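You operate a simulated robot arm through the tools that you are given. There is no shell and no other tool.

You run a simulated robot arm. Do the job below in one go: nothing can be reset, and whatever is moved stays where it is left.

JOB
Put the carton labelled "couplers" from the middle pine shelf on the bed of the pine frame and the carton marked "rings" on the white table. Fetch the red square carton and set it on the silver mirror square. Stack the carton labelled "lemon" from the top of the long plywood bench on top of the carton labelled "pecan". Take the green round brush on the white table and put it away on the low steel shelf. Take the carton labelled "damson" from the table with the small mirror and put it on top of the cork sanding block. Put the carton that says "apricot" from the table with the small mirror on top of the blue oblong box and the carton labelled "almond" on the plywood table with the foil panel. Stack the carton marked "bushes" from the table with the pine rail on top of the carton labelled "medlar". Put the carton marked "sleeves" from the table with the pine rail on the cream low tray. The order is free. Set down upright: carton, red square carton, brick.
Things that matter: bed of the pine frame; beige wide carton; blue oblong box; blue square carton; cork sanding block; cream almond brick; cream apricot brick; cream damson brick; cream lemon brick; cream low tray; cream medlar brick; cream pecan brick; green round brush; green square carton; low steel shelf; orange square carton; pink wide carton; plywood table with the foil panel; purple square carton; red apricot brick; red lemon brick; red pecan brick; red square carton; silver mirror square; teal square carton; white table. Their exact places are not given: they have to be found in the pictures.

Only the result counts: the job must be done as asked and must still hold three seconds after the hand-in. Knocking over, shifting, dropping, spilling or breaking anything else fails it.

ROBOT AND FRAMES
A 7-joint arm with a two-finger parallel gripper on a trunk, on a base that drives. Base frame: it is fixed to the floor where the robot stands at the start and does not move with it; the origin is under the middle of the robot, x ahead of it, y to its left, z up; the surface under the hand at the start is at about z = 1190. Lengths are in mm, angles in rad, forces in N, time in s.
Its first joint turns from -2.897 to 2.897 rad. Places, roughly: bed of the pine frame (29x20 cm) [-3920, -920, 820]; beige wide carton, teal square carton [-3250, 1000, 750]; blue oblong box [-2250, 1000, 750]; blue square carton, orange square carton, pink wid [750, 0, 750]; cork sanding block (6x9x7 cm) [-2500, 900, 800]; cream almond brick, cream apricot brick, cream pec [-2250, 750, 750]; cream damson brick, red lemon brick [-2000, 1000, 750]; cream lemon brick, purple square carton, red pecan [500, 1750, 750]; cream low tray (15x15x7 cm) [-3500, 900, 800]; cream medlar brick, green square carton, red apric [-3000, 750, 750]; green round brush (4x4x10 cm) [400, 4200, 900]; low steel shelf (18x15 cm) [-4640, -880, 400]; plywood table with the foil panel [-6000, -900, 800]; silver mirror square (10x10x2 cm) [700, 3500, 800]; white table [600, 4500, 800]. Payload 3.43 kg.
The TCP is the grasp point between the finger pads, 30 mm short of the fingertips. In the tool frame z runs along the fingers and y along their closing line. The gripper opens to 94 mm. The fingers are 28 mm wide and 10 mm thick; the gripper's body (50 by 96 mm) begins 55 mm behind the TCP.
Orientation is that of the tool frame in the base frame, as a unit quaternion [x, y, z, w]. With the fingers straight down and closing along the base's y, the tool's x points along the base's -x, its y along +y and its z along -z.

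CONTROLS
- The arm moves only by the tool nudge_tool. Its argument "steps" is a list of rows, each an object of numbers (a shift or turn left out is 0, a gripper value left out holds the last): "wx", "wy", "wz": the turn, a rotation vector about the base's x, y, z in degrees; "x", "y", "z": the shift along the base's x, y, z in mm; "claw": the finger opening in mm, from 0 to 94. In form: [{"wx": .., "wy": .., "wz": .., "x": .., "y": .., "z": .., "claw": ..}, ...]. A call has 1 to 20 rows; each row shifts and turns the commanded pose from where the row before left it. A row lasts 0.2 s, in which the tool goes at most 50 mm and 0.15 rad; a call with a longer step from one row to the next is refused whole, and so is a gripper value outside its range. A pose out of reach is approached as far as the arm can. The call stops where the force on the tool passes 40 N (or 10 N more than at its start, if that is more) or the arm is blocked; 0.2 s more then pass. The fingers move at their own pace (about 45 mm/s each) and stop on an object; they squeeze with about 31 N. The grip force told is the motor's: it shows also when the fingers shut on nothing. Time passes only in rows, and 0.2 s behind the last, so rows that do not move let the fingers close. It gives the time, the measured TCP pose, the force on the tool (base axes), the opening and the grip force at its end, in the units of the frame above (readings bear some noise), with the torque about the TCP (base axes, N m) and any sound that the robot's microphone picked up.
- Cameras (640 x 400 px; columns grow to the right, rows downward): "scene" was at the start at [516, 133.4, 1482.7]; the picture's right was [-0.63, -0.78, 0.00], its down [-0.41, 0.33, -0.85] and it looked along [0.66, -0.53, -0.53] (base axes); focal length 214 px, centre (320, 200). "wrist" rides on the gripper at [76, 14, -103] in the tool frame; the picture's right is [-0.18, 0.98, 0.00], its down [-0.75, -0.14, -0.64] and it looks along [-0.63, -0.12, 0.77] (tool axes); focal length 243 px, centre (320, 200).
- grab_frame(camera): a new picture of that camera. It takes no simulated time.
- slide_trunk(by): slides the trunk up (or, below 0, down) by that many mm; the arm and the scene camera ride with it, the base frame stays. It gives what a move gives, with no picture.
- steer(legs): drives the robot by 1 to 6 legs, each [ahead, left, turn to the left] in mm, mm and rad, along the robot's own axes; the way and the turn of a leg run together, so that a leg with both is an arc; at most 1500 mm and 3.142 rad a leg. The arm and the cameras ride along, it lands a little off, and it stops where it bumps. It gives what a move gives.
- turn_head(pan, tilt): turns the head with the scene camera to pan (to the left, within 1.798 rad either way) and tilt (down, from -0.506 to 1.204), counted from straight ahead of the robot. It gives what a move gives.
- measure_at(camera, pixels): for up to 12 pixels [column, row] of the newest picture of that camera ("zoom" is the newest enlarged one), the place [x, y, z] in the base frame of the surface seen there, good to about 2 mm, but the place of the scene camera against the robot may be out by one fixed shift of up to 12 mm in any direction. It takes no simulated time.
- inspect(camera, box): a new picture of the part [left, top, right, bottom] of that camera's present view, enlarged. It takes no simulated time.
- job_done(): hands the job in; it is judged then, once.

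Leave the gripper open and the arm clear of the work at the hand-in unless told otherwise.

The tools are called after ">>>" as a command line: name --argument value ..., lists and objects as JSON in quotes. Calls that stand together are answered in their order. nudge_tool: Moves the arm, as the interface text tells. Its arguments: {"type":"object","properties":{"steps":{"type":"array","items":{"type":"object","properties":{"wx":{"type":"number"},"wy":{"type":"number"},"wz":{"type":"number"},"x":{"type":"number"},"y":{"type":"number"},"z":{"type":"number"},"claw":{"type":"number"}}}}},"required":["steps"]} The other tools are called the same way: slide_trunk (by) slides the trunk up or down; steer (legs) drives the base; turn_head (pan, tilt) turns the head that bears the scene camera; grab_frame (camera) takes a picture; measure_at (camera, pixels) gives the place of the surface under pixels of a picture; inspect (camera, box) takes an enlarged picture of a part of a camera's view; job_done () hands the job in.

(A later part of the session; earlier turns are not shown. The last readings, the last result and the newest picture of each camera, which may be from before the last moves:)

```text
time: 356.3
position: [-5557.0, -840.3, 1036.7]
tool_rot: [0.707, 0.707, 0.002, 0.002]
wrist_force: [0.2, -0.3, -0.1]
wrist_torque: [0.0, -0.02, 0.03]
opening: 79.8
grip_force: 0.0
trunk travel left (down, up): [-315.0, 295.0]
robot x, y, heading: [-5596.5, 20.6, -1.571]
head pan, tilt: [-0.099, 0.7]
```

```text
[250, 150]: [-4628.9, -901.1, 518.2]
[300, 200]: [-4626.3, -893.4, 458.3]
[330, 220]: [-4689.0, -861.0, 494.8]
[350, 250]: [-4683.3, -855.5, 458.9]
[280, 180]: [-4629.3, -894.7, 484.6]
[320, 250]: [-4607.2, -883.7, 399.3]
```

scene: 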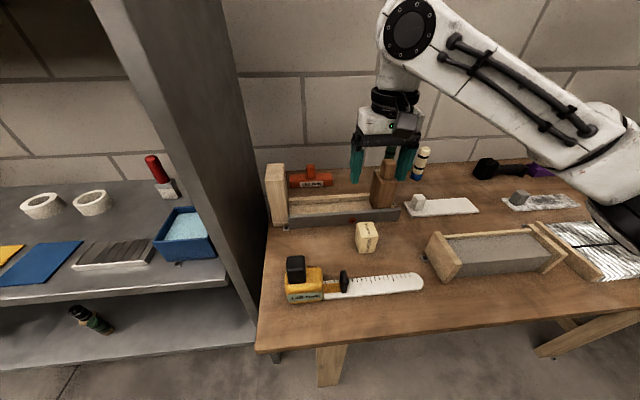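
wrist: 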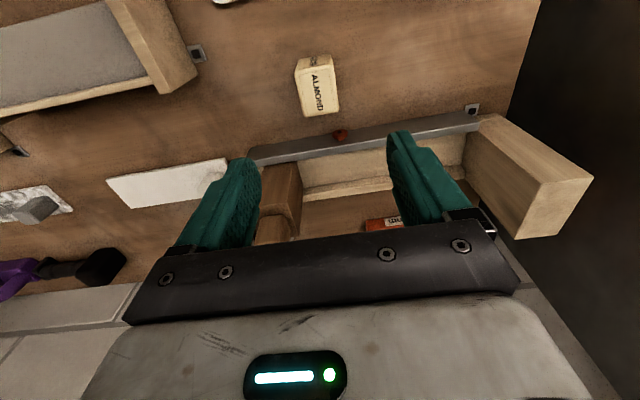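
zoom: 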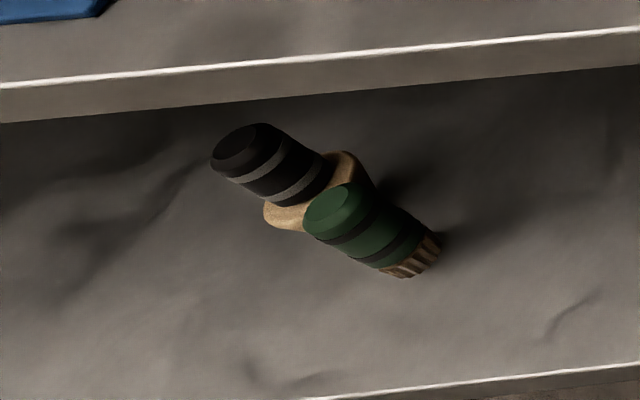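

Both brushes stand upright. Remaining: rings → white table, lemon → pecan, couplers → pine frame. I raise the arm, turn to face +x and drive back along the aisle.

>>> slide_trunk --by 250

>>> nudge_tool --steps '[{"y": 40, "z": 10, "claw": 94}, {"y": 40, "z": 10}, {"y": 40, "z": 10}, {"y": 30, "z": 10}]'

>>> steer --legs '[[0, 0, 1.57], [1400, -40, 0], [1400, 0, 0]]'

```text
time: 358.9
position: [-5557.1, -839.8, 1286.0]
tool_rot: [0.707, 0.707, 0.001, 0.001]
wrist_force: [0.0, 0.5, 0.2]
wrist_torque: [0.0, 0.0, -0.03]
opening: 80.0
grip_force: 0.0
trunk travel left (down, up): [-565.0, 45.0]
robot x, y, heading: [-5597.5, 22.0, -1.573]
head pan, tilt: [-0.099, 0.7]
```

```text
time: 359.9
position: [-5557.3, -689.1, 1327.0]
tool_rot: [0.707, 0.707, -0.001, 0.0]
wrist_force: [-0.2, -0.1, 0.7]
wrist_torque: [-0.02, 0.02, 0.03]
opening: 94.0
grip_force: 0.2
trunk travel left (down, up): [-565.0, 45.0]
robot x, y, heading: [-5597.4, 21.1, -1.572]
head pan, tilt: [-0.099, 0.7]
```

```text
time: 377.4
position: [-2069.8, 125.9, 1327.2]
tool_rot: [-0.017, 1.0, 0.0, 0.0]
wrist_force: [-0.9, 0.9, 0.2]
wrist_torque: [0.02, 0.0, 0.03]
opening: 93.9
grip_force: 0.0
trunk travel left (down, up): [-565.0, 45.0]
robot x, y, heading: [-2779.9, 62.8, 0.034]
head pan, tilt: [-0.099, 0.7]
```

Heading has drifted slightly (0.034); I correct while continuing to the shelf.

>>> steer --legs '[[0, 0, -0.036], [1400, -60, 0], [930, -60, 0]]'

>>> turn_head --pan 0.0 --tilt 0.5

>>> grab_frame --camera "scene"

```text
time: 389.2
position: [251.7, -39.5, 1327.4]
tool_rot: [0.008, 1.0, 0.001, 0.0]
wrist_force: [-0.2, 0.3, -0.3]
wrist_torque: [-0.01, 0.0, 0.0]
opening: 94.2
grip_force: 0.1
trunk travel left (down, up): [-565.0, 45.0]
robot x, y, heading: [-457.8, -68.0, -0.017]
head pan, tilt: [-0.099, 0.7]
```

```text
time: 389.9
position: [252.0, -40.6, 1328.2]
tool_rot: [0.008, 1.0, 0.0, 0.0]
wrist_force: [-0.4, 0.9, -0.5]
wrist_torque: [0.03, -0.01, 0.0]
opening: 93.9
grip_force: 0.0
trunk travel left (down, up): [-565.0, 45.0]
robot x, y, heading: [-456.6, -64.9, -0.017]
head pan, tilt: [0.0, 0.499]
```

```text
taken
```

scene: 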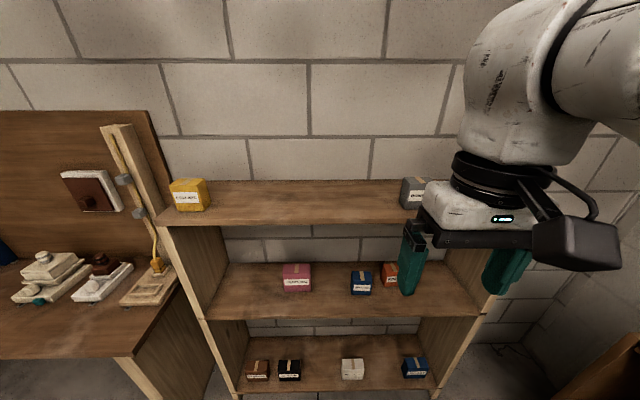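

I lower the trunk by 480 mm to work inside the middle tier, straighten the heading, and look.

>>> slide_trunk --by -400

>>> slide_trunk --by -80

>>> steer --legs '[[0, -130, 0.017]]'

>>> turn_head --pan -0.15 --tilt 0.3

>>> grab_frame --camera "scene"

>>> grab_frame --camera "wrist"

```text
time: 393.8
position: [252.0, -40.3, 928.4]
tool_rot: [0.008, 1.0, 0.001, -0.001]
wrist_force: [-0.3, 0.3, 0.6]
wrist_torque: [0.01, -0.01, 0.01]
opening: 93.8
grip_force: 0.0
trunk travel left (down, up): [-165.0, 445.0]
robot x, y, heading: [-458.7, -70.7, -0.02]
head pan, tilt: [0.0, 0.499]
```

```text
time: 394.9
position: [251.0, -41.3, 846.8]
tool_rot: [0.008, 1.0, 0.001, 0.001]
wrist_force: [0.4, -0.1, 1.0]
wrist_torque: [0.01, -0.04, 0.0]
opening: 93.9
grip_force: 0.1
trunk travel left (down, up): [-85.0, 525.0]
robot x, y, heading: [-458.5, -68.5, -0.022]
head pan, tilt: [0.0, 0.499]
```

```text
time: 396.2
position: [250.6, -157.2, 846.4]
tool_rot: [-0.001, 1.0, 0.001, 0.001]
wrist_force: [0.7, -0.7, -0.1]
wrist_torque: [0.0, 0.02, 0.01]
opening: 94.1
grip_force: 0.0
trunk travel left (down, up): [-85.0, 525.0]
robot x, y, heading: [-465.0, -197.5, -0.002]
head pan, tilt: [0.0, 0.499]
```

```text
time: 396.9
position: [250.8, -156.9, 847.5]
tool_rot: [0.0, 1.0, 0.0, -0.001]
wrist_force: [-0.1, 0.1, -0.2]
wrist_torque: [0.0, 0.04, 0.0]
opening: 94.0
grip_force: 0.0
trunk travel left (down, up): [-85.0, 525.0]
robot x, y, heading: [-459.6, -201.1, -0.003]
head pan, tilt: [-0.15, 0.3]
```

```text
taken
```

scene: 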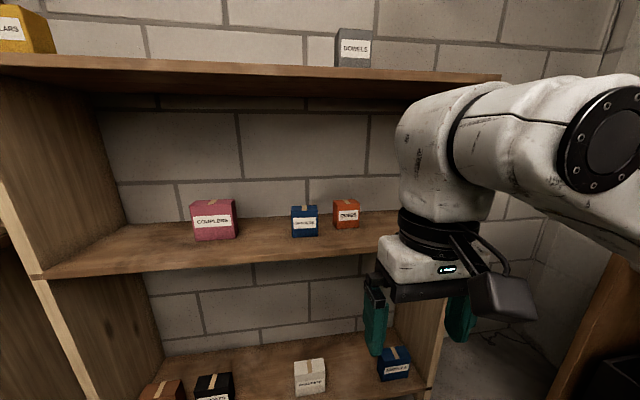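

```text
taken
```

wrist: 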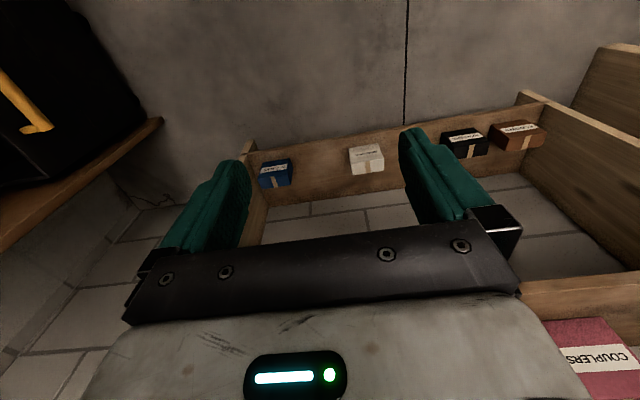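

I enlarge SPACERS and RINGS and measure them with the scene camera (fixed shift about (+3,−3,+8) to be subtracted).

>>> inspect --camera "scene" --box '[280, 185, 380, 250]'

>>> measure_at --camera "zoom" --pixels '[[345, 285], [345, 205], [490, 195], [485, 275], [320, 180], [470, 175], [320, 270], [100, 225], [250, 225], [90, 330], [250, 325], [420, 185]]'

```text
6.15 times, centred on (330, 218) of scene
```

zoom: 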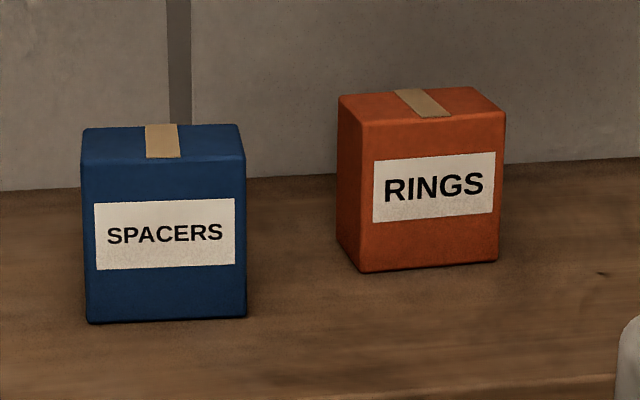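

```text
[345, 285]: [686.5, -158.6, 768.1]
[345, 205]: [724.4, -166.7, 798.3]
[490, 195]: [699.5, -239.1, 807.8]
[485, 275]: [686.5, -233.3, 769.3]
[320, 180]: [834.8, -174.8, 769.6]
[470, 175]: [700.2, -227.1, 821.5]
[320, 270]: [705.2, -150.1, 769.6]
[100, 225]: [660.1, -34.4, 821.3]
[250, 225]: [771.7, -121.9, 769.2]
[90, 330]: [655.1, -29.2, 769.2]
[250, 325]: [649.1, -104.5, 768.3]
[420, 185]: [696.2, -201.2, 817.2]
```

>>> measure_at --camera "zoom" --pixels '[[366, 262], [492, 252], [366, 130], [497, 120], [345, 100], [468, 91], [365, 117], [492, 107], [342, 240], [350, 180], [430, 105], [430, 240]]'

```text
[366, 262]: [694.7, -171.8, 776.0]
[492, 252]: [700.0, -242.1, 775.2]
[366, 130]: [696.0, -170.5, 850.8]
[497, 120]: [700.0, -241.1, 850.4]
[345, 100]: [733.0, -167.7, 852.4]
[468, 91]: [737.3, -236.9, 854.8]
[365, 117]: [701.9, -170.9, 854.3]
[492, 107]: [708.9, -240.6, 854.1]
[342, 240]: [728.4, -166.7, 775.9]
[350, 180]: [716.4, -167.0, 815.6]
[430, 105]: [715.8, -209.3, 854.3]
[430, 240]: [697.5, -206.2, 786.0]
```

RINGS: corrected centre ≈(717.5,−201), yaw ≈+4.3°, top ≈846.5, tier ≈761. I measure the underside of the top tier and the arm's wrist top for clearance.

>>> measure_at --camera "scene" --pixels '[[200, 70], [300, 78], [380, 77], [250, 90], [330, 95], [420, 95], [460, 88], [440, 110], [420, 140], [410, 225]]'

```text
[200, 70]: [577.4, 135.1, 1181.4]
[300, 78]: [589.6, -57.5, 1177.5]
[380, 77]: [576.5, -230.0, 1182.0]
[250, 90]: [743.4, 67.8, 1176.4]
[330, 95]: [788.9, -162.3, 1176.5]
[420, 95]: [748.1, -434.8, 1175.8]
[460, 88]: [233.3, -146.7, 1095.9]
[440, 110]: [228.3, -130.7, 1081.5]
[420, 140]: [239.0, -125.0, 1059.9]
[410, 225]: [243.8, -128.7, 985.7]
```

>>> measure_at --camera "scene" --pixels '[[490, 86], [520, 84], [560, 84], [600, 80], [630, 76], [600, 140], [630, 200], [560, 190]]'

```text
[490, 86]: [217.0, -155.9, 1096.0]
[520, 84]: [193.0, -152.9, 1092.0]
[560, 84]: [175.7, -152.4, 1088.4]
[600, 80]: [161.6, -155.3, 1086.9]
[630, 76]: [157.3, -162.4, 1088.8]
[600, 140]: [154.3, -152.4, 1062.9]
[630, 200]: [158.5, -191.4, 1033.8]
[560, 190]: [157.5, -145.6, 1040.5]
```

There are ~43 mm of headroom with TCP at 884. I first extend the arm outside the shelf at that height, aligned laterally with RINGS.

>>> nudge_tool --steps '[{"z": 37, "y": -11}, {"x": 35, "y": -11, "wz": 1.1}, {"x": 35, "y": -11, "wz": 1.1}, {"x": 35, "y": -11, "wz": 1.1}, {"x": 35, "wz": 1.0}, {}]'

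>>> grab_frame --camera "scene"

>>> measure_at --camera "scene" --pixels '[[400, 120], [430, 100], [470, 95], [520, 110], [560, 150], [600, 200], [420, 90], [450, 80]]'

```text
time: 398.3
position: [390.0, -200.2, 883.1]
tool_rot: [-0.038, 0.999, 0.001, 0.0]
wrist_force: [0.3, -0.1, 0.1]
wrist_torque: [-0.02, 0.0, -0.01]
opening: 94.0
grip_force: 0.0
trunk travel left (down, up): [-85.0, 525.0]
robot x, y, heading: [-459.0, -199.1, 0.002]
head pan, tilt: [-0.15, 0.3]
```

```text
taken
```

scene: 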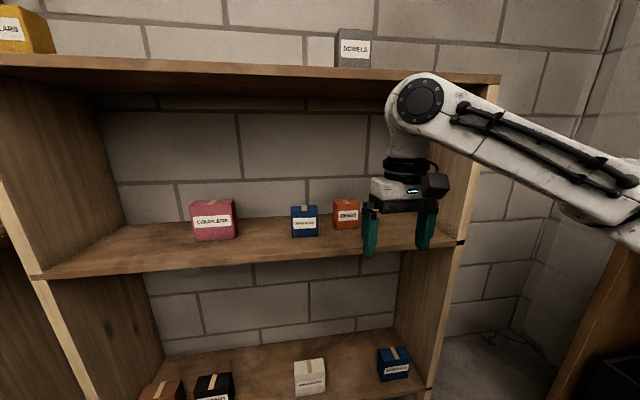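

```text
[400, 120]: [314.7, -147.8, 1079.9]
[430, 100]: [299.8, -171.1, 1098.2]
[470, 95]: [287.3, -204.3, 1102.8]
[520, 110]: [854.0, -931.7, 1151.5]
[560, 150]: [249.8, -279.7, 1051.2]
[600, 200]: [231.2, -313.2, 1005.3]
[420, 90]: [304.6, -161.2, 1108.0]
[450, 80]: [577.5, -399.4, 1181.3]
```

Posture is good: wrist top ≈1117 under the 1168 tier. I drive 250 mm ahead so the hand enters the middle tier just before RINGS.

>>> steer --legs '[[250, 0, 0]]'

>>> grab_frame --camera "wrist"

>>> grab_frame --camera "scene"

```text
time: 400.2
position: [643.0, -202.2, 883.9]
tool_rot: [-0.037, 0.999, 0.001, 0.0]
wrist_force: [0.1, 0.0, 0.1]
wrist_torque: [0.01, -0.02, -0.03]
opening: 94.0
grip_force: 0.0
trunk travel left (down, up): [-85.0, 525.0]
robot x, y, heading: [-208.1, -199.5, -0.005]
head pan, tilt: [-0.15, 0.3]
```

```text
taken
```

wrist: 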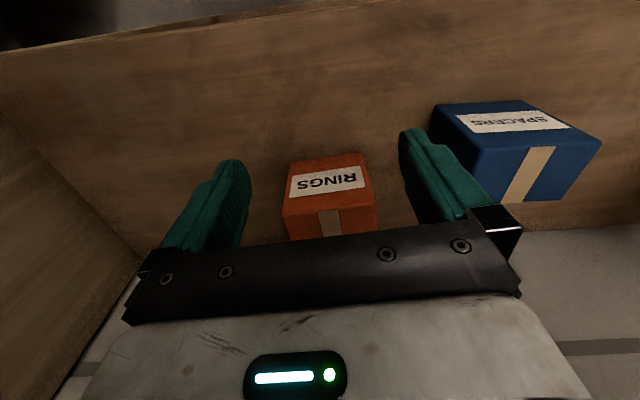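

```text
taken
```

scene: 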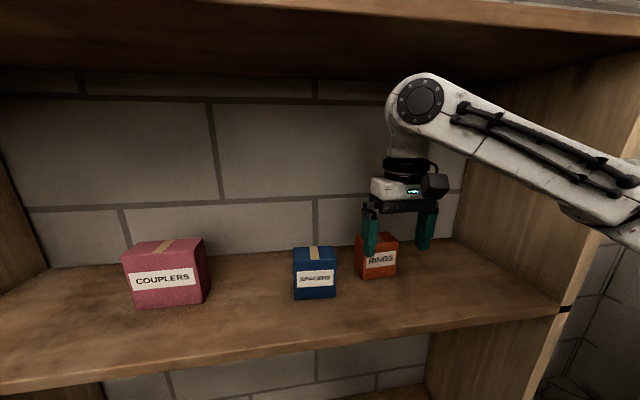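

I measure RINGS in the wrist picture.

>>> inspect --camera "wrist" --box '[260, 130, 440, 250]'

>>> measure_at --camera "zoom" --pixels '[[110, 110], [345, 85], [95, 270], [385, 240], [110, 300], [390, 270], [250, 330], [100, 180], [370, 170], [240, 90]]'

```text
3.33 times, centred on (350, 190) of wrist
```

zoom: 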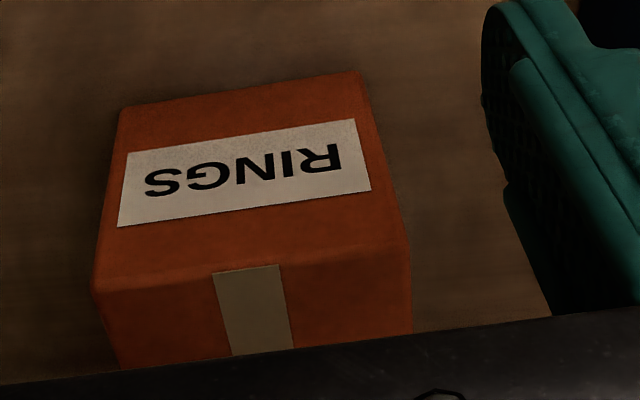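

```text
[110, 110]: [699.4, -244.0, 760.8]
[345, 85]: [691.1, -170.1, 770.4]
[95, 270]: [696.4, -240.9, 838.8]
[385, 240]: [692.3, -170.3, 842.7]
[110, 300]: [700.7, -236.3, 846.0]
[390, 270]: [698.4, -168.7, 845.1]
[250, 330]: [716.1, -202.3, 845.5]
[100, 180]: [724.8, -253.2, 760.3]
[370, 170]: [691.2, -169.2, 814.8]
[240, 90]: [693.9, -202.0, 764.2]
```

RINGS by wrist: centre ≈(719,−202.7), yaw ≈4.2°, top 845.5, tier 760.5. I drive 70 mm more ahead, then fine-adjust.

>>> steer --legs '[[70, 0, 0]]'

>>> grab_frame --camera "wrist"

```text
time: 401.2
position: [712.2, -202.1, 883.8]
tool_rot: [-0.037, 0.999, 0.001, 0.0]
wrist_force: [0.3, 0.6, 0.3]
wrist_torque: [0.0, 0.0, 0.01]
opening: 94.0
grip_force: 0.0
trunk travel left (down, up): [-85.0, 525.0]
robot x, y, heading: [-137.7, -199.4, -0.001]
head pan, tilt: [-0.15, 0.3]
```

```text
taken
```

wrist: 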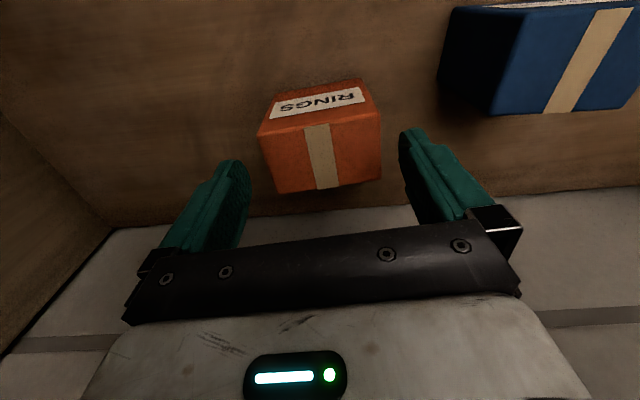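

>>> measure_at --camera "wrist" --pixels '[[265, 135], [374, 115], [280, 186], [377, 176], [320, 155], [275, 108], [362, 85], [470, 60], [490, 100]]'

```text
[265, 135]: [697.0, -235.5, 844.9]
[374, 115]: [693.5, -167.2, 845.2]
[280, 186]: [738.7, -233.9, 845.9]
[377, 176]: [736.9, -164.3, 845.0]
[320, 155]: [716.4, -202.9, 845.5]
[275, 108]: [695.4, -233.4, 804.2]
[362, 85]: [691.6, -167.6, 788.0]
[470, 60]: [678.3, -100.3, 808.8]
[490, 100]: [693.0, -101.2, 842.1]
```

RINGS centre ≈(717,−201.5), yaw ≈3°. I trim (+5,+0.5, −1°) and descend to TCP z≈807.

>>> nudge_tool --steps '[{"x": 5, "y": 0.5, "wz": -1}, {"z": -25}, {"z": -25}, {"z": -20}, {"z": -7}, {}]'

```text
time: 402.6
position: [717.6, -201.9, 806.7]
tool_rot: [-0.028, 1.0, 0.001, 0.0]
wrist_force: [-0.6, -0.1, 0.6]
wrist_torque: [0.01, 0.01, -0.01]
opening: 94.2
grip_force: 0.1
trunk travel left (down, up): [-85.0, 525.0]
robot x, y, heading: [-137.9, -199.8, 0.0]
head pan, tilt: [-0.15, 0.3]
```

Down without contact. I close and lift 40 mm.

>>> nudge_tool --steps '[{"claw": 80}, {"claw": 60}, {"claw": 40}, {"claw": 40}, {"claw": 40}]'

>>> nudge_tool --steps '[{"z": 15}, {"z": 20}, {"z": 10}, {}]'

>>> grab_frame --camera "scene"

```text
time: 403.8
position: [717.6, -201.7, 806.1]
tool_rot: [-0.028, 1.0, 0.001, 0.0]
wrist_force: [0.0, 0.4, 0.0]
wrist_torque: [-0.05, 0.01, -0.02]
opening: 81.9
grip_force: 31.2
trunk travel left (down, up): [-85.0, 525.0]
robot x, y, heading: [-137.5, -194.2, -0.0]
head pan, tilt: [-0.15, 0.3]
```

```text
time: 404.8
position: [717.2, -202.0, 852.4]
tool_rot: [-0.028, 1.0, 0.001, 0.0]
wrist_force: [-0.8, -0.7, -2.0]
wrist_torque: [0.02, -0.01, -0.03]
opening: 81.8
grip_force: 30.9
trunk travel left (down, up): [-85.0, 525.0]
robot x, y, heading: [-133.1, -195.9, -0.003]
head pan, tilt: [-0.15, 0.3]
```

```text
taken
```

scene: 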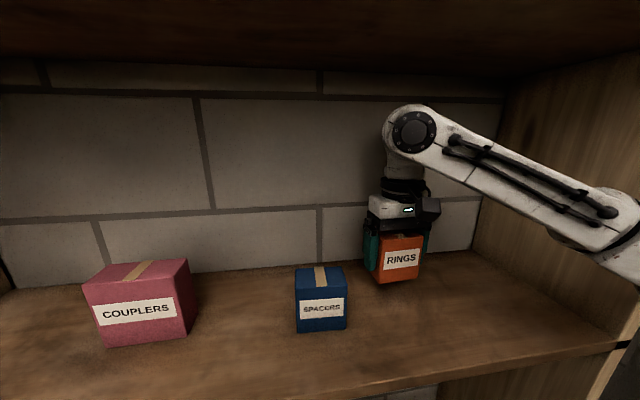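

RINGS is lifted. I back straight out 450 mm.

>>> steer --legs '[[-420, 0, 0]]'

>>> slide_trunk --by 400

>>> turn_head --pan 0.6 --tilt 0.5

>>> grab_frame --camera "scene"

```text
time: 407.3
position: [302.6, -199.5, 852.5]
tool_rot: [-0.031, 1.0, 0.001, -0.001]
wrist_force: [0.5, -0.1, -0.8]
wrist_torque: [0.02, 0.02, 0.01]
opening: 82.1
grip_force: 31.0
trunk travel left (down, up): [-85.0, 525.0]
robot x, y, heading: [-552.8, -203.0, 0.002]
head pan, tilt: [-0.15, 0.3]
```

```text
time: 411.2
position: [303.6, -199.2, 1252.3]
tool_rot: [-0.03, 1.0, 0.001, 0.0]
wrist_force: [0.4, 0.0, -1.4]
wrist_torque: [-0.03, 0.01, -0.01]
opening: 81.6
grip_force: 31.3
trunk travel left (down, up): [-485.0, 125.0]
robot x, y, heading: [-554.7, -196.8, 0.0]
head pan, tilt: [-0.15, 0.3]
```

```text
time: 412.3
position: [303.1, -199.2, 1252.2]
tool_rot: [-0.031, 1.0, 0.001, 0.0]
wrist_force: [0.6, -0.4, -0.9]
wrist_torque: [0.02, -0.01, 0.0]
opening: 81.8
grip_force: 30.8
trunk travel left (down, up): [-485.0, 125.0]
robot x, y, heading: [-547.4, -201.6, 0.001]
head pan, tilt: [0.6, 0.499]
```

```text
taken
```

scene: 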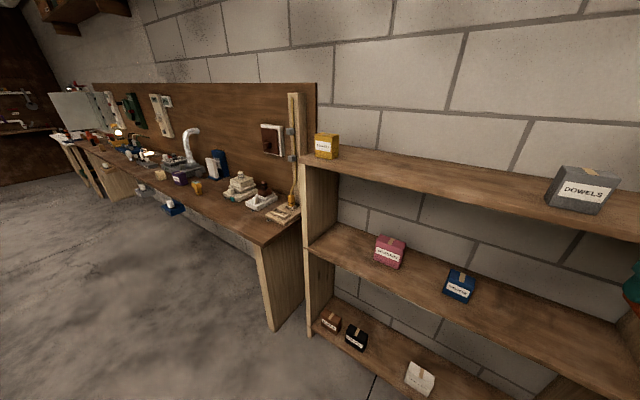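

I raise and retract the hand for the trip along the bench (the cabinet door at y≈3950 reaches z≈1335), then strafe left.

>>> nudge_tool --steps '[{"x": -35, "z": 30}, {"x": -35, "z": 30}, {"x": -35, "z": 30}, {"x": -35, "z": 20}, {"x": -35}, {"x": -30}]'

>>> slide_trunk --by 100

>>> steer --legs '[[140, 1400, 0], [0, 1400, 0], [0, 1000, 0]]'

```text
time: 413.7
position: [96.2, -199.7, 1363.2]
tool_rot: [-0.03, 1.0, 0.002, 0.0]
wrist_force: [0.2, 0.8, -1.7]
wrist_torque: [-0.01, 0.0, 0.02]
opening: 81.9
grip_force: 30.9
trunk travel left (down, up): [-485.0, 125.0]
robot x, y, heading: [-552.3, -195.3, 0.002]
head pan, tilt: [0.6, 0.499]
```

```text
time: 415.0
position: [95.9, -198.8, 1465.1]
tool_rot: [-0.031, 1.0, 0.0, 0.001]
wrist_force: [-0.1, 0.7, -1.6]
wrist_torque: [-0.02, 0.02, -0.02]
opening: 82.0
grip_force: 31.4
trunk travel left (down, up): [-585.0, 25.0]
robot x, y, heading: [-548.7, -197.8, 0.002]
head pan, tilt: [0.6, 0.499]
```

```text
time: 433.5
position: [187.5, 3633.2, 1463.3]
tool_rot: [-0.04, 0.999, 0.001, 0.0]
wrist_force: [-0.7, 0.0, -1.4]
wrist_torque: [-0.01, 0.0, -0.03]
opening: 82.0
grip_force: 31.5
trunk travel left (down, up): [-585.0, 25.0]
robot x, y, heading: [-460.4, 3626.5, 0.026]
head pan, tilt: [0.6, 0.499]
```

I continue left 700 mm (a bit ahead too) and look at the white table.

>>> steer --legs '[[60, 0, -0.026], [0, 680, 0]]'

>>> turn_head --pan 0.0 --tilt 0.8

>>> grab_frame --camera "scene"

>>> grab_frame --camera "wrist"

```text
time: 437.8
position: [245.7, 4305.9, 1464.6]
tool_rot: [-0.035, 0.999, 0.001, 0.0]
wrist_force: [0.4, 0.4, -2.2]
wrist_torque: [0.0, -0.02, 0.01]
opening: 82.0
grip_force: 31.0
trunk travel left (down, up): [-585.0, 25.0]
robot x, y, heading: [-400.1, 4299.8, 0.018]
head pan, tilt: [0.6, 0.499]
```

```text
time: 438.8
position: [245.3, 4305.4, 1463.4]
tool_rot: [-0.036, 0.999, 0.002, -0.001]
wrist_force: [-0.2, 0.0, -0.6]
wrist_torque: [0.02, 0.01, -0.01]
opening: 82.0
grip_force: 31.0
trunk travel left (down, up): [-585.0, 25.0]
robot x, y, heading: [-403.0, 4297.7, 0.013]
head pan, tilt: [0.0, 0.799]
```

```text
taken
```

scene: 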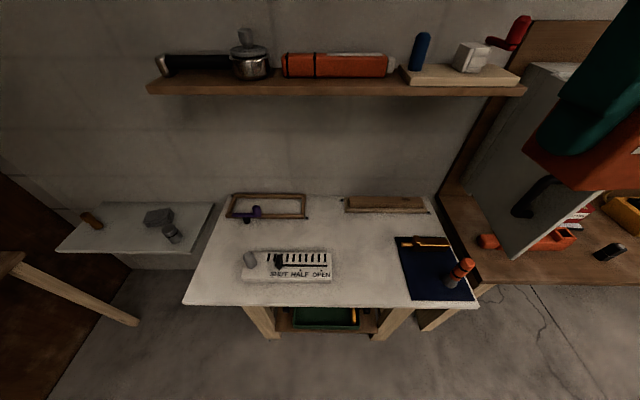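

```text
taken
```

wrist: 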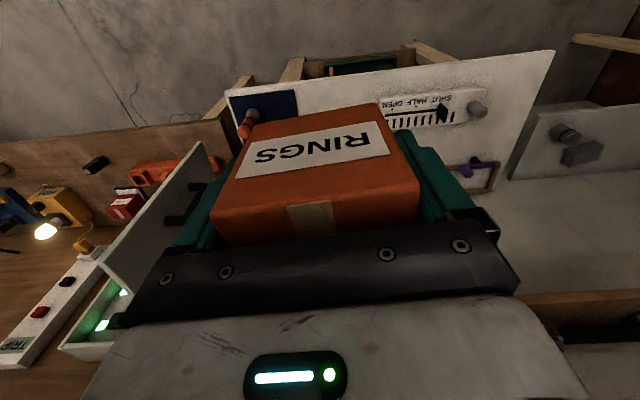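

A free area lies between the slider panel (right edge ≈(333,265)) and the blue mat (left edge ≈(398,255)). I measure it.

>>> measure_at --camera "scene" --pixels '[[365, 255], [335, 258], [335, 280], [395, 245], [405, 290], [370, 300], [365, 220], [350, 215], [340, 235], [390, 225], [365, 275], [400, 306]]'

```text
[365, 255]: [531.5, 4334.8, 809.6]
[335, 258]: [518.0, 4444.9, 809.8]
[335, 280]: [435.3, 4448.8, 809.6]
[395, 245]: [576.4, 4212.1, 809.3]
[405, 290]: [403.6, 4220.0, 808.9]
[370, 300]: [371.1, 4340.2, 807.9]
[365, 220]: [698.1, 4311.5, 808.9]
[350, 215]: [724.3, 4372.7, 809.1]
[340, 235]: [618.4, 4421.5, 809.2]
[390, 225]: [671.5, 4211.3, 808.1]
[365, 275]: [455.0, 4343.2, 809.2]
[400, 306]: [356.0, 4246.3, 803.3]
```

>>> measure_at --camera "scene" --pixels '[[330, 88], [330, 95], [450, 90], [520, 90], [520, 255], [470, 150]]'

>>> steer --legs '[[75, 30, -0.015]]'

>>> slide_trunk --by -270

```text
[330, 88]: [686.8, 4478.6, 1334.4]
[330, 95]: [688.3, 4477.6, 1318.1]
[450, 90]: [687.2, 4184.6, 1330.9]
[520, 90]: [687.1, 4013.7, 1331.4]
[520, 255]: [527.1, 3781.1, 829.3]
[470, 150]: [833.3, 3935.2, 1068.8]
```

```text
time: 439.8
position: [321.9, 4327.4, 1463.4]
tool_rot: [-0.029, 1.0, 0.002, 0.0]
wrist_force: [0.2, 0.7, -0.6]
wrist_torque: [0.02, 0.01, 0.0]
opening: 81.9
grip_force: 30.1
trunk travel left (down, up): [-585.0, 25.0]
robot x, y, heading: [-325.7, 4330.5, -0.004]
head pan, tilt: [0.0, 0.799]
```

```text
time: 442.6
position: [321.5, 4326.6, 1194.4]
tool_rot: [-0.028, 1.0, 0.0, 0.001]
wrist_force: [0.1, -0.6, -0.3]
wrist_torque: [-0.02, 0.0, -0.01]
opening: 82.2
grip_force: 31.3
trunk travel left (down, up): [-315.0, 295.0]
robot x, y, heading: [-325.9, 4332.1, -0.004]
head pan, tilt: [0.0, 0.799]
```

I extend over the spot (530,4330) and lower.

>>> nudge_tool --steps '[{"x": 42}, {"x": 42}, {"x": 42}, {"x": 42}, {"x": 40}, {"z": -45}, {"z": -45}, {"z": -45}, {"z": -45}, {"z": -45}]'

>>> grab_frame --camera "wrist"

>>> grab_frame --camera "scene"

```text
time: 444.8
position: [526.4, 4325.5, 969.5]
tool_rot: [-0.028, 1.0, 0.001, 0.001]
wrist_force: [-0.3, -0.6, -1.1]
wrist_torque: [-0.01, -0.02, 0.02]
opening: 82.0
grip_force: 31.2
trunk travel left (down, up): [-315.0, 295.0]
robot x, y, heading: [-323.2, 4332.3, -0.002]
head pan, tilt: [0.0, 0.799]
```

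```text
taken
```

wrist: 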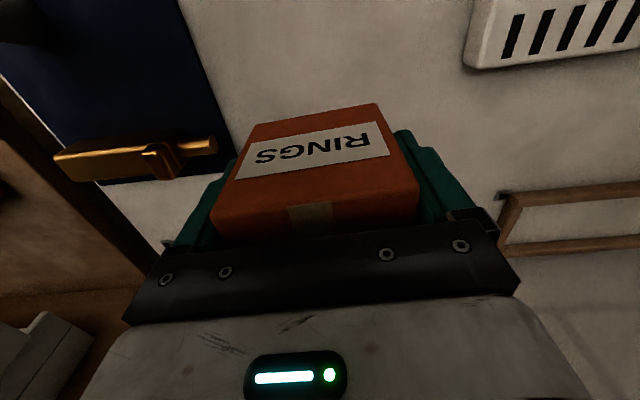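

```text
taken
```

scene: 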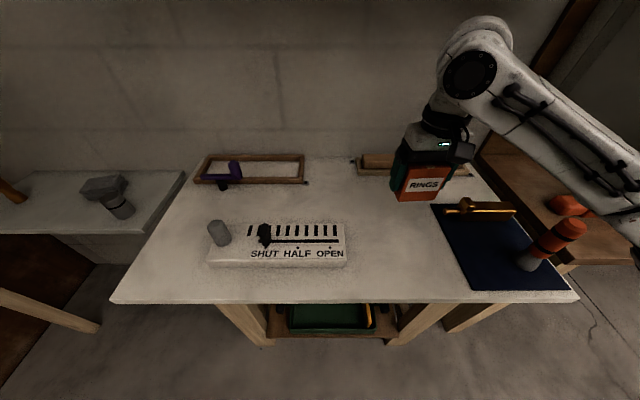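

>>> measure_at --camera "scene" --pixels '[[600, 150], [630, 200], [560, 110], [430, 205], [395, 230]]'

>>> measure_at --camera "wrist" --pixels '[[320, 60], [230, 100], [470, 60], [430, 110], [210, 150]]'

>>> nudge_tool --steps '[{"z": -45}, {"z": -40}, {"z": -30}, {"z": -3}, {}]'

```text
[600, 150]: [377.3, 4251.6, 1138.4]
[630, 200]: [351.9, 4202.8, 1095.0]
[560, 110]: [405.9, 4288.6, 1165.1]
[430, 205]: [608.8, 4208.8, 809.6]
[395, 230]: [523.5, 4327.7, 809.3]
```

```text
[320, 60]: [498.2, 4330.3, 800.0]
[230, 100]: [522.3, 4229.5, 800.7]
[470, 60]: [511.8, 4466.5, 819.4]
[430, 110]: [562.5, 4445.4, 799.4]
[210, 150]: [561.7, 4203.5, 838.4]
```

```text
time: 446.0
position: [527.5, 4325.8, 851.8]
tool_rot: [-0.029, 1.0, 0.001, -0.001]
wrist_force: [0.5, -0.8, -0.9]
wrist_torque: [0.01, 0.0, -0.03]
opening: 82.1
grip_force: 30.9
trunk travel left (down, up): [-315.0, 295.0]
robot x, y, heading: [-327.3, 4335.1, -0.003]
head pan, tilt: [0.0, 0.799]
```

Table at z≈800; I lower the last millimetres until contact.

>>> nudge_tool --steps '[{"z": -2}, {"z": -1.5}, {"z": -1}, {}]'

>>> nudge_tool --steps '[{"z": -1}, {"z": -1}, {}]'

```text
time: 447.0
position: [529.2, 4325.3, 846.5]
tool_rot: [-0.028, 1.0, 0.002, 0.0]
wrist_force: [0.4, 0.6, -0.5]
wrist_torque: [-0.02, -0.04, 0.01]
opening: 82.0
grip_force: 30.9
trunk travel left (down, up): [-315.0, 295.0]
robot x, y, heading: [-324.9, 4332.3, -0.001]
head pan, tilt: [0.0, 0.799]
```

```text
time: 447.8
position: [529.6, 4325.3, 844.8]
tool_rot: [-0.027, 1.0, 0.001, 0.001]
wrist_force: [-3.6, 0.7, 15.7]
wrist_torque: [-0.62, 0.23, -0.14]
opening: 81.9
grip_force: 30.6
trunk travel left (down, up): [-315.0, 295.0]
robot x, y, heading: [-326.9, 4332.4, 0.001]
head pan, tilt: [0.0, 0.799]
```

Contact. I release and rise.

>>> nudge_tool --steps '[{"z": 0.7}, {"claw": 86}, {"claw": 94}, {"claw": 94}, {}]'

>>> nudge_tool --steps '[{"z": 20}, {"z": 35}, {"z": 45}, {"z": 45}, {"z": 45}]'

>>> grab_frame --camera "scene"

```text
time: 449.0
position: [529.7, 4325.8, 845.7]
tool_rot: [-0.029, 1.0, 0.001, 0.0]
wrist_force: [0.0, 0.1, 0.0]
wrist_torque: [0.03, -0.06, -0.01]
opening: 94.1
grip_force: 0.1
trunk travel left (down, up): [-315.0, 295.0]
robot x, y, heading: [-328.5, 4332.1, 0.003]
head pan, tilt: [0.0, 0.799]
```

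```text
time: 450.2
position: [529.1, 4329.2, 1035.8]
tool_rot: [-0.028, 1.0, 0.001, 0.0]
wrist_force: [0.5, 0.1, -0.6]
wrist_torque: [0.04, 0.04, -0.01]
opening: 93.9
grip_force: 0.0
trunk travel left (down, up): [-315.0, 295.0]
robot x, y, heading: [-330.5, 4333.7, 0.001]
head pan, tilt: [0.0, 0.799]
```

```text
taken
```

scene: 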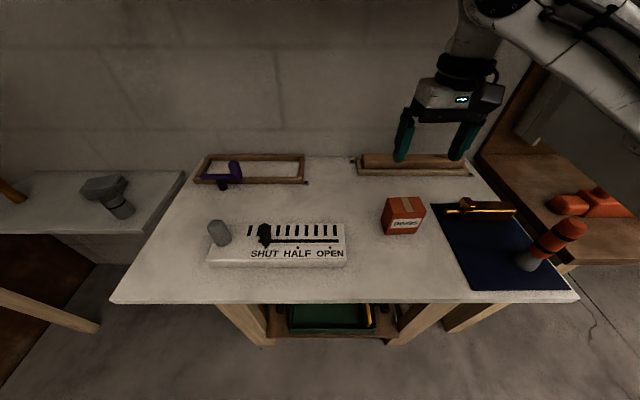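

RINGS stands on the white table. Next LEMON on the bench near (493,1794). I raise, retract, and strafe right.

>>> slide_trunk --by 270

>>> nudge_tool --steps '[{"x": -40, "z": 25}, {"x": -40, "z": 25}, {"x": -40, "z": 25}, {"x": -40, "z": 25}, {"x": -40, "z": 20}]'

>>> steer --legs '[[-70, 0, 0], [0, -1300, 0], [0, -1200, 0]]'

>>> turn_head --pan 0.0 --tilt 0.7

>>> grab_frame --camera "scene"

```text
time: 452.9
position: [529.7, 4327.3, 1306.3]
tool_rot: [-0.029, 1.0, 0.001, 0.0]
wrist_force: [-0.7, -0.9, -0.2]
wrist_torque: [0.04, 0.02, -0.03]
opening: 94.1
grip_force: 0.0
trunk travel left (down, up): [-585.0, 25.0]
robot x, y, heading: [-324.6, 4330.2, -0.006]
head pan, tilt: [0.0, 0.799]
```

```text
time: 454.1
position: [327.1, 4329.6, 1425.7]
tool_rot: [-0.029, 1.0, 0.001, -0.001]
wrist_force: [0.6, -0.3, -1.3]
wrist_torque: [-0.01, 0.01, -0.02]
opening: 94.0
grip_force: 0.1
trunk travel left (down, up): [-585.0, 25.0]
robot x, y, heading: [-324.3, 4332.0, -0.006]
head pan, tilt: [0.0, 0.799]
```

```text
time: 466.9
position: [299.3, 1860.7, 1426.4]
tool_rot: [-0.042, 0.999, 0.001, 0.0]
wrist_force: [-0.3, 0.6, 0.5]
wrist_torque: [0.0, -0.04, 0.01]
opening: 93.9
grip_force: 0.1
trunk travel left (down, up): [-585.0, 25.0]
robot x, y, heading: [-353.0, 1844.1, 0.024]
head pan, tilt: [0.0, 0.799]
```

```text
time: 467.6
position: [299.5, 1860.1, 1425.3]
tool_rot: [-0.043, 0.999, 0.002, -0.001]
wrist_force: [-0.2, -0.3, 0.2]
wrist_torque: [0.01, 0.01, -0.03]
opening: 93.9
grip_force: 0.2
trunk travel left (down, up): [-585.0, 25.0]
robot x, y, heading: [-352.6, 1841.8, 0.026]
head pan, tilt: [0.0, 0.7]
```

```text
taken
```

scene: 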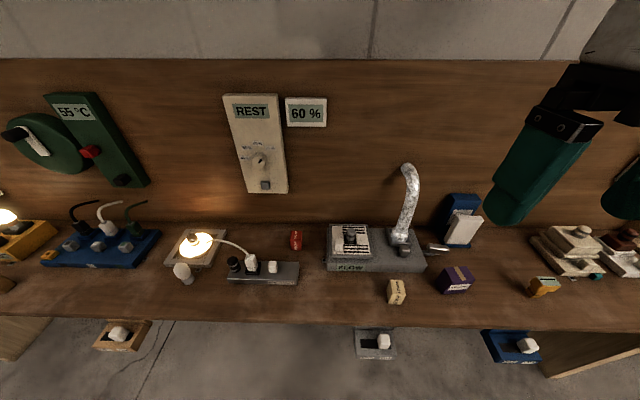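

I see LEMON (397,291), a purple carton (456,279) and a small red brick at (296,239). I enlarge to read them.

>>> inspect --camera "scene" --box '[260, 210, 360, 290]'

>>> inspect --camera "scene" --box '[370, 250, 500, 320]'

>>> measure_at --camera "scene" --pixels '[[296, 236], [396, 284], [456, 275], [392, 300], [330, 262], [410, 240], [300, 320], [425, 258]]'

>>> grab_frame --camera "wrist"

```text
5.00 times, centred on (310, 250) of scene
```

zoom: 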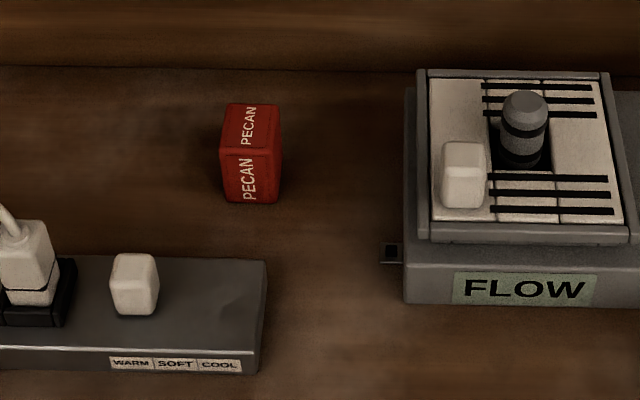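

```text
4.92 times, centred on (435, 285) of scene
```

zoom: 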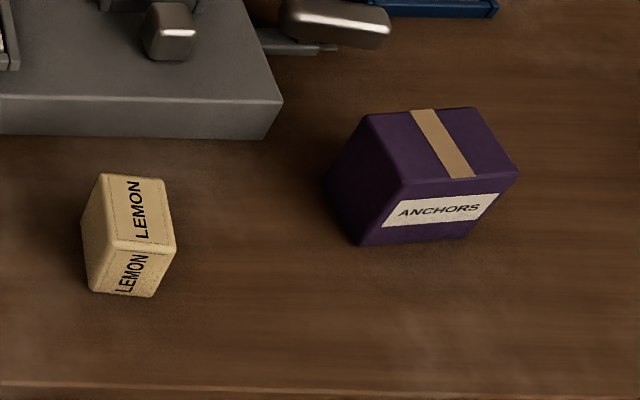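

```text
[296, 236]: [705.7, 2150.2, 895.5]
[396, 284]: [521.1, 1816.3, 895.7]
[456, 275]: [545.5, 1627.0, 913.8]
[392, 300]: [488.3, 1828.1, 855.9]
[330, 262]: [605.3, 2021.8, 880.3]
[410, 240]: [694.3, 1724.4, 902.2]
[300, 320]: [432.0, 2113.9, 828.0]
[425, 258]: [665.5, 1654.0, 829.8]
```

```text
taken
```

wrist: 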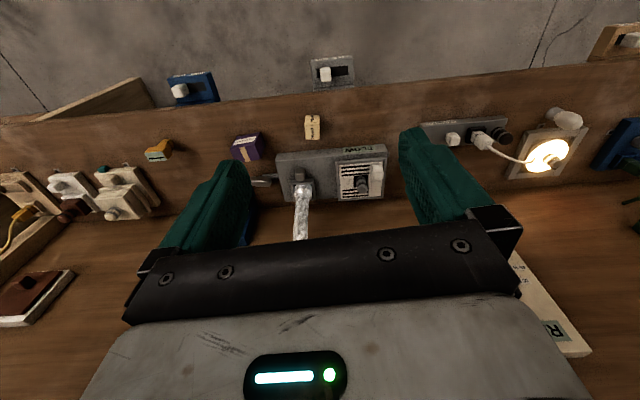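

The red brick on the bench (706,2150) reads PECAN; LEMON is at about (507,1816). The stack order names the bench, and this PECAN stands on the same bench as LEMON (grouped with it in the given list), so I will stack LEMON on this one. First I straighten the heading, lower the trunk and view LEMON with the wrist camera.

>>> steer --legs '[[0, 0, -0.025]]'

>>> slide_trunk --by -250

>>> nudge_tool --steps '[{"x": 30, "y": -15, "wz": -2}, {"x": 30, "y": -15, "wz": -2}, {"x": 20, "y": -15}, {"z": -30}, {"z": -30}]'

>>> grab_frame --camera "wrist"

```text
time: 468.3
position: [300.1, 1844.3, 1426.2]
tool_rot: [-0.031, 1.0, 0.0, 0.0]
wrist_force: [-0.7, -0.1, -0.5]
wrist_torque: [0.02, -0.02, 0.02]
opening: 94.1
grip_force: 0.2
trunk travel left (down, up): [-585.0, 25.0]
robot x, y, heading: [-353.6, 1844.7, -0.001]
head pan, tilt: [0.0, 0.7]
```

```text
time: 470.9
position: [299.4, 1843.9, 1176.6]
tool_rot: [-0.03, 1.0, 0.001, 0.0]
wrist_force: [0.2, 1.0, 0.2]
wrist_torque: [-0.05, -0.01, 0.02]
opening: 93.9
grip_force: 0.0
trunk travel left (down, up): [-335.0, 275.0]
robot x, y, heading: [-355.0, 1843.6, -0.001]
head pan, tilt: [0.0, 0.7]
```

```text
time: 472.1
position: [380.7, 1798.8, 1116.2]
tool_rot: [0.006, 1.0, 0.001, 0.002]
wrist_force: [-0.2, -0.6, 0.0]
wrist_torque: [0.0, 0.02, 0.02]
opening: 93.9
grip_force: 0.0
trunk travel left (down, up): [-335.0, 275.0]
robot x, y, heading: [-355.1, 1848.0, -0.002]
head pan, tilt: [0.0, 0.7]
```

```text
taken
```

wrist: 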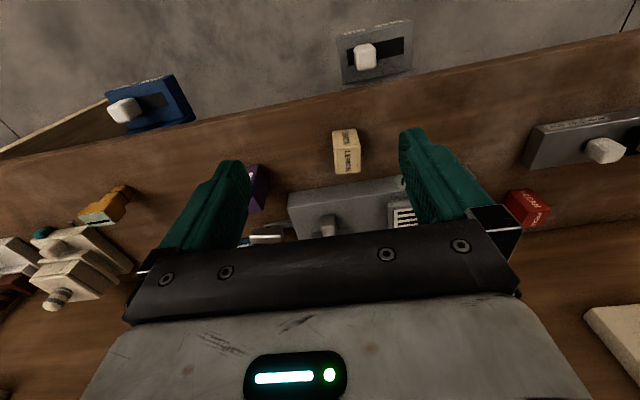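

I measure LEMON (wrist 346,152) and PECAN (525,207).

>>> inspect --camera "wrist" --box '[300, 110, 400, 190]'

>>> measure_at --camera "wrist" --pixels '[[336, 149], [358, 147], [338, 171], [359, 169], [348, 160], [515, 200], [530, 215], [340, 187], [400, 180], [345, 60]]'

```text
5.00 times, centred on (350, 150) of wrist
```

zoom: 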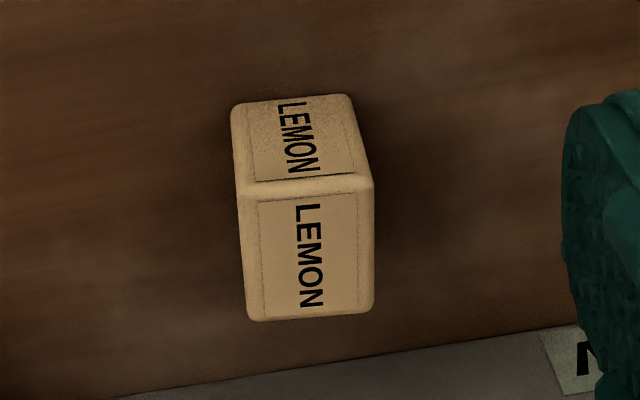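

```text
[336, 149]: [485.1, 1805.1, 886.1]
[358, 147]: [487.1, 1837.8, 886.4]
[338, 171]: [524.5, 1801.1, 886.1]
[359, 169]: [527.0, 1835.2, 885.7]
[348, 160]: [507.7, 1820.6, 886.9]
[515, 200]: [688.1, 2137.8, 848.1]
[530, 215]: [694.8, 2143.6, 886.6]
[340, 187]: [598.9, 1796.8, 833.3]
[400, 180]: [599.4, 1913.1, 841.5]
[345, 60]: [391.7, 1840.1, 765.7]
```

LEMON centre (506,1820), yaw ≈−4.5°, top 886, bench 820. I move over it and descend.

>>> nudge_tool --steps '[{"x": 42, "y": 7, "wz": -1.9}, {"x": 42, "y": 7, "wz": -1.9}, {"x": 41.3, "y": 7}, {"z": -45}, {"z": -45}, {"z": -30}]'

>>> grab_frame --camera "wrist"

>>> measure_at --camera "wrist" --pixels '[[300, 100], [340, 92], [308, 140], [343, 133], [320, 118]]'

```text
time: 473.5
position: [505.9, 1820.0, 994.3]
tool_rot: [0.039, 0.999, 0.0, 0.0]
wrist_force: [-0.3, 0.3, 0.3]
wrist_torque: [0.0, -0.01, 0.0]
opening: 93.9
grip_force: 0.1
trunk travel left (down, up): [-335.0, 275.0]
robot x, y, heading: [-352.4, 1842.6, -0.001]
head pan, tilt: [0.0, 0.7]
```

```text
taken
```

wrist: 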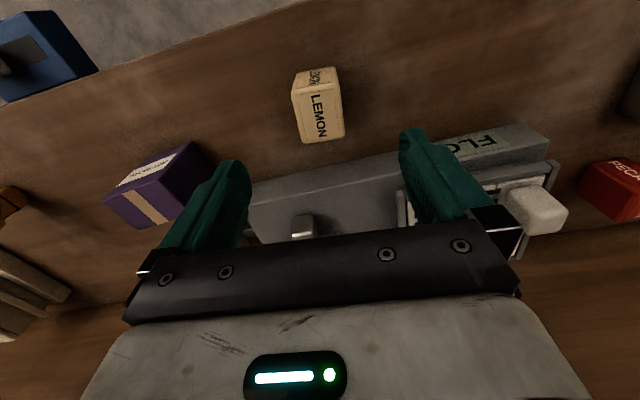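

```text
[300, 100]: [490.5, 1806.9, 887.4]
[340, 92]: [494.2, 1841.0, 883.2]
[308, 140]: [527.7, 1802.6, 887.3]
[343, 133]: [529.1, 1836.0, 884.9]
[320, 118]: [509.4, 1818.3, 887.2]
```

Aligned. I descend to z≈858 and grip LEMON.

>>> nudge_tool --steps '[{"x": 1, "y": 0.5, "z": -45}, {"z": -45}, {"z": -35}, {"z": -11}, {"claw": 70}, {"claw": 50}, {"claw": 30}, {"claw": 20}, {"claw": 20}, {"claw": 20}]'

>>> nudge_tool --steps '[{"z": 30}, {"z": 45}, {"z": 45}, {"z": 45}, {"z": 45}, {"z": 45}]'

>>> grab_frame --camera "wrist"

```text
time: 475.7
position: [505.1, 1818.9, 859.0]
tool_rot: [0.039, 0.999, 0.001, 0.0]
wrist_force: [-0.1, -0.4, 0.1]
wrist_torque: [-0.04, -0.07, 0.0]
opening: 46.4
grip_force: 31.4
trunk travel left (down, up): [-335.0, 275.0]
robot x, y, heading: [-356.4, 1847.3, -0.0]
head pan, tilt: [0.0, 0.7]
```

```text
time: 477.1
position: [506.8, 1820.3, 1115.5]
tool_rot: [0.038, 0.999, 0.002, -0.001]
wrist_force: [0.6, -0.6, -1.9]
wrist_torque: [-0.01, 0.05, -0.02]
opening: 46.4
grip_force: 30.7
trunk travel left (down, up): [-335.0, 275.0]
robot x, y, heading: [-355.2, 1846.8, 0.004]
head pan, tilt: [0.0, 0.7]
```

```text
taken
```

wrist: 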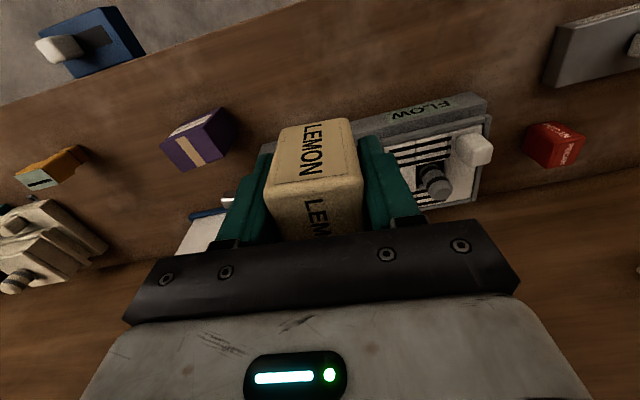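

LEMON is held. I strafe left 330 mm and look at PECAN.

>>> steer --legs '[[0, 270, 0]]'

>>> grab_frame --camera "wrist"

>>> grab_frame --camera "scene"

```text
time: 479.0
position: [507.2, 2093.2, 1113.7]
tool_rot: [0.038, 0.999, 0.001, 0.001]
wrist_force: [0.3, -0.5, -1.9]
wrist_torque: [-0.01, 0.02, 0.01]
opening: 46.2
grip_force: 31.1
trunk travel left (down, up): [-335.0, 275.0]
robot x, y, heading: [-355.4, 2115.1, 0.004]
head pan, tilt: [0.0, 0.7]
```

```text
taken
```

wrist: 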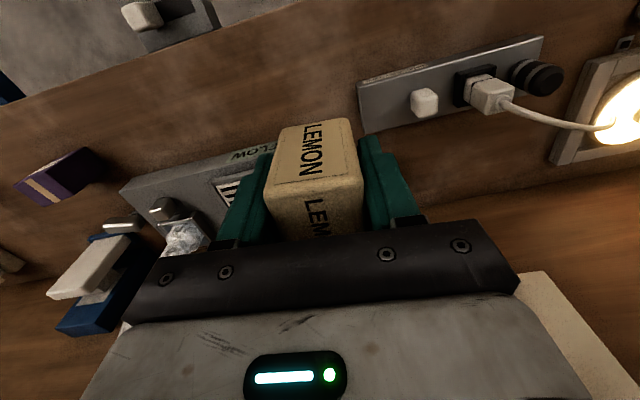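

```text
taken
```

scene: 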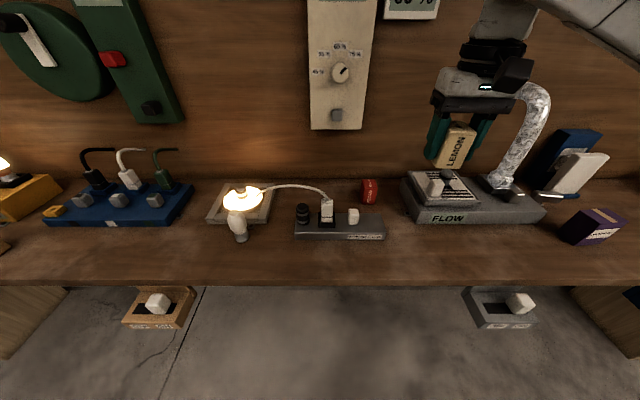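

PECAN is at scene (369,190). I enlarge and measure it and its neighbours.

>>> inspect --camera "scene" --box '[320, 160, 430, 245]'

>>> measure_at --camera "zoom" --pixels '[[270, 130], [345, 130], [275, 185], [340, 185], [300, 115], [490, 150], [470, 290], [380, 330], [225, 240], [160, 200], [560, 230], [600, 150]]'

```text
4.71 times, centred on (375, 202) of scene
```

zoom: 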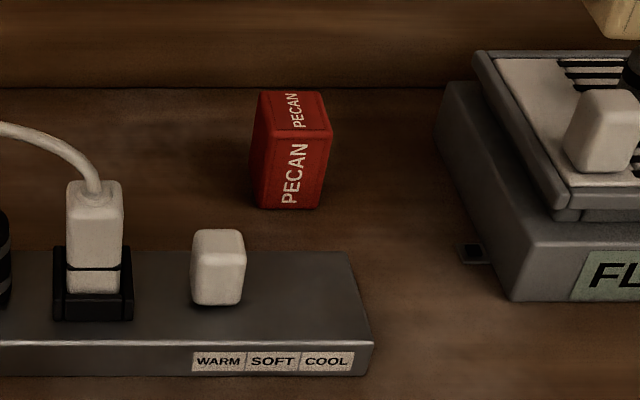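

```text
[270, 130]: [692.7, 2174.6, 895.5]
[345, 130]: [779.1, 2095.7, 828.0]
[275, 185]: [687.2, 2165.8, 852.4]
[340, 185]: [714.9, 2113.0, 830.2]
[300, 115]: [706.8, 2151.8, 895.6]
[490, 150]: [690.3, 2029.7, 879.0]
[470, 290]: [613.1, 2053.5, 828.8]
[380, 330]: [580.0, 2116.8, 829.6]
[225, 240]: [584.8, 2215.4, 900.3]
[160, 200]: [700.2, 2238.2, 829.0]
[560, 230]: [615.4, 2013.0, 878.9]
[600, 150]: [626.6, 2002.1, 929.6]
```

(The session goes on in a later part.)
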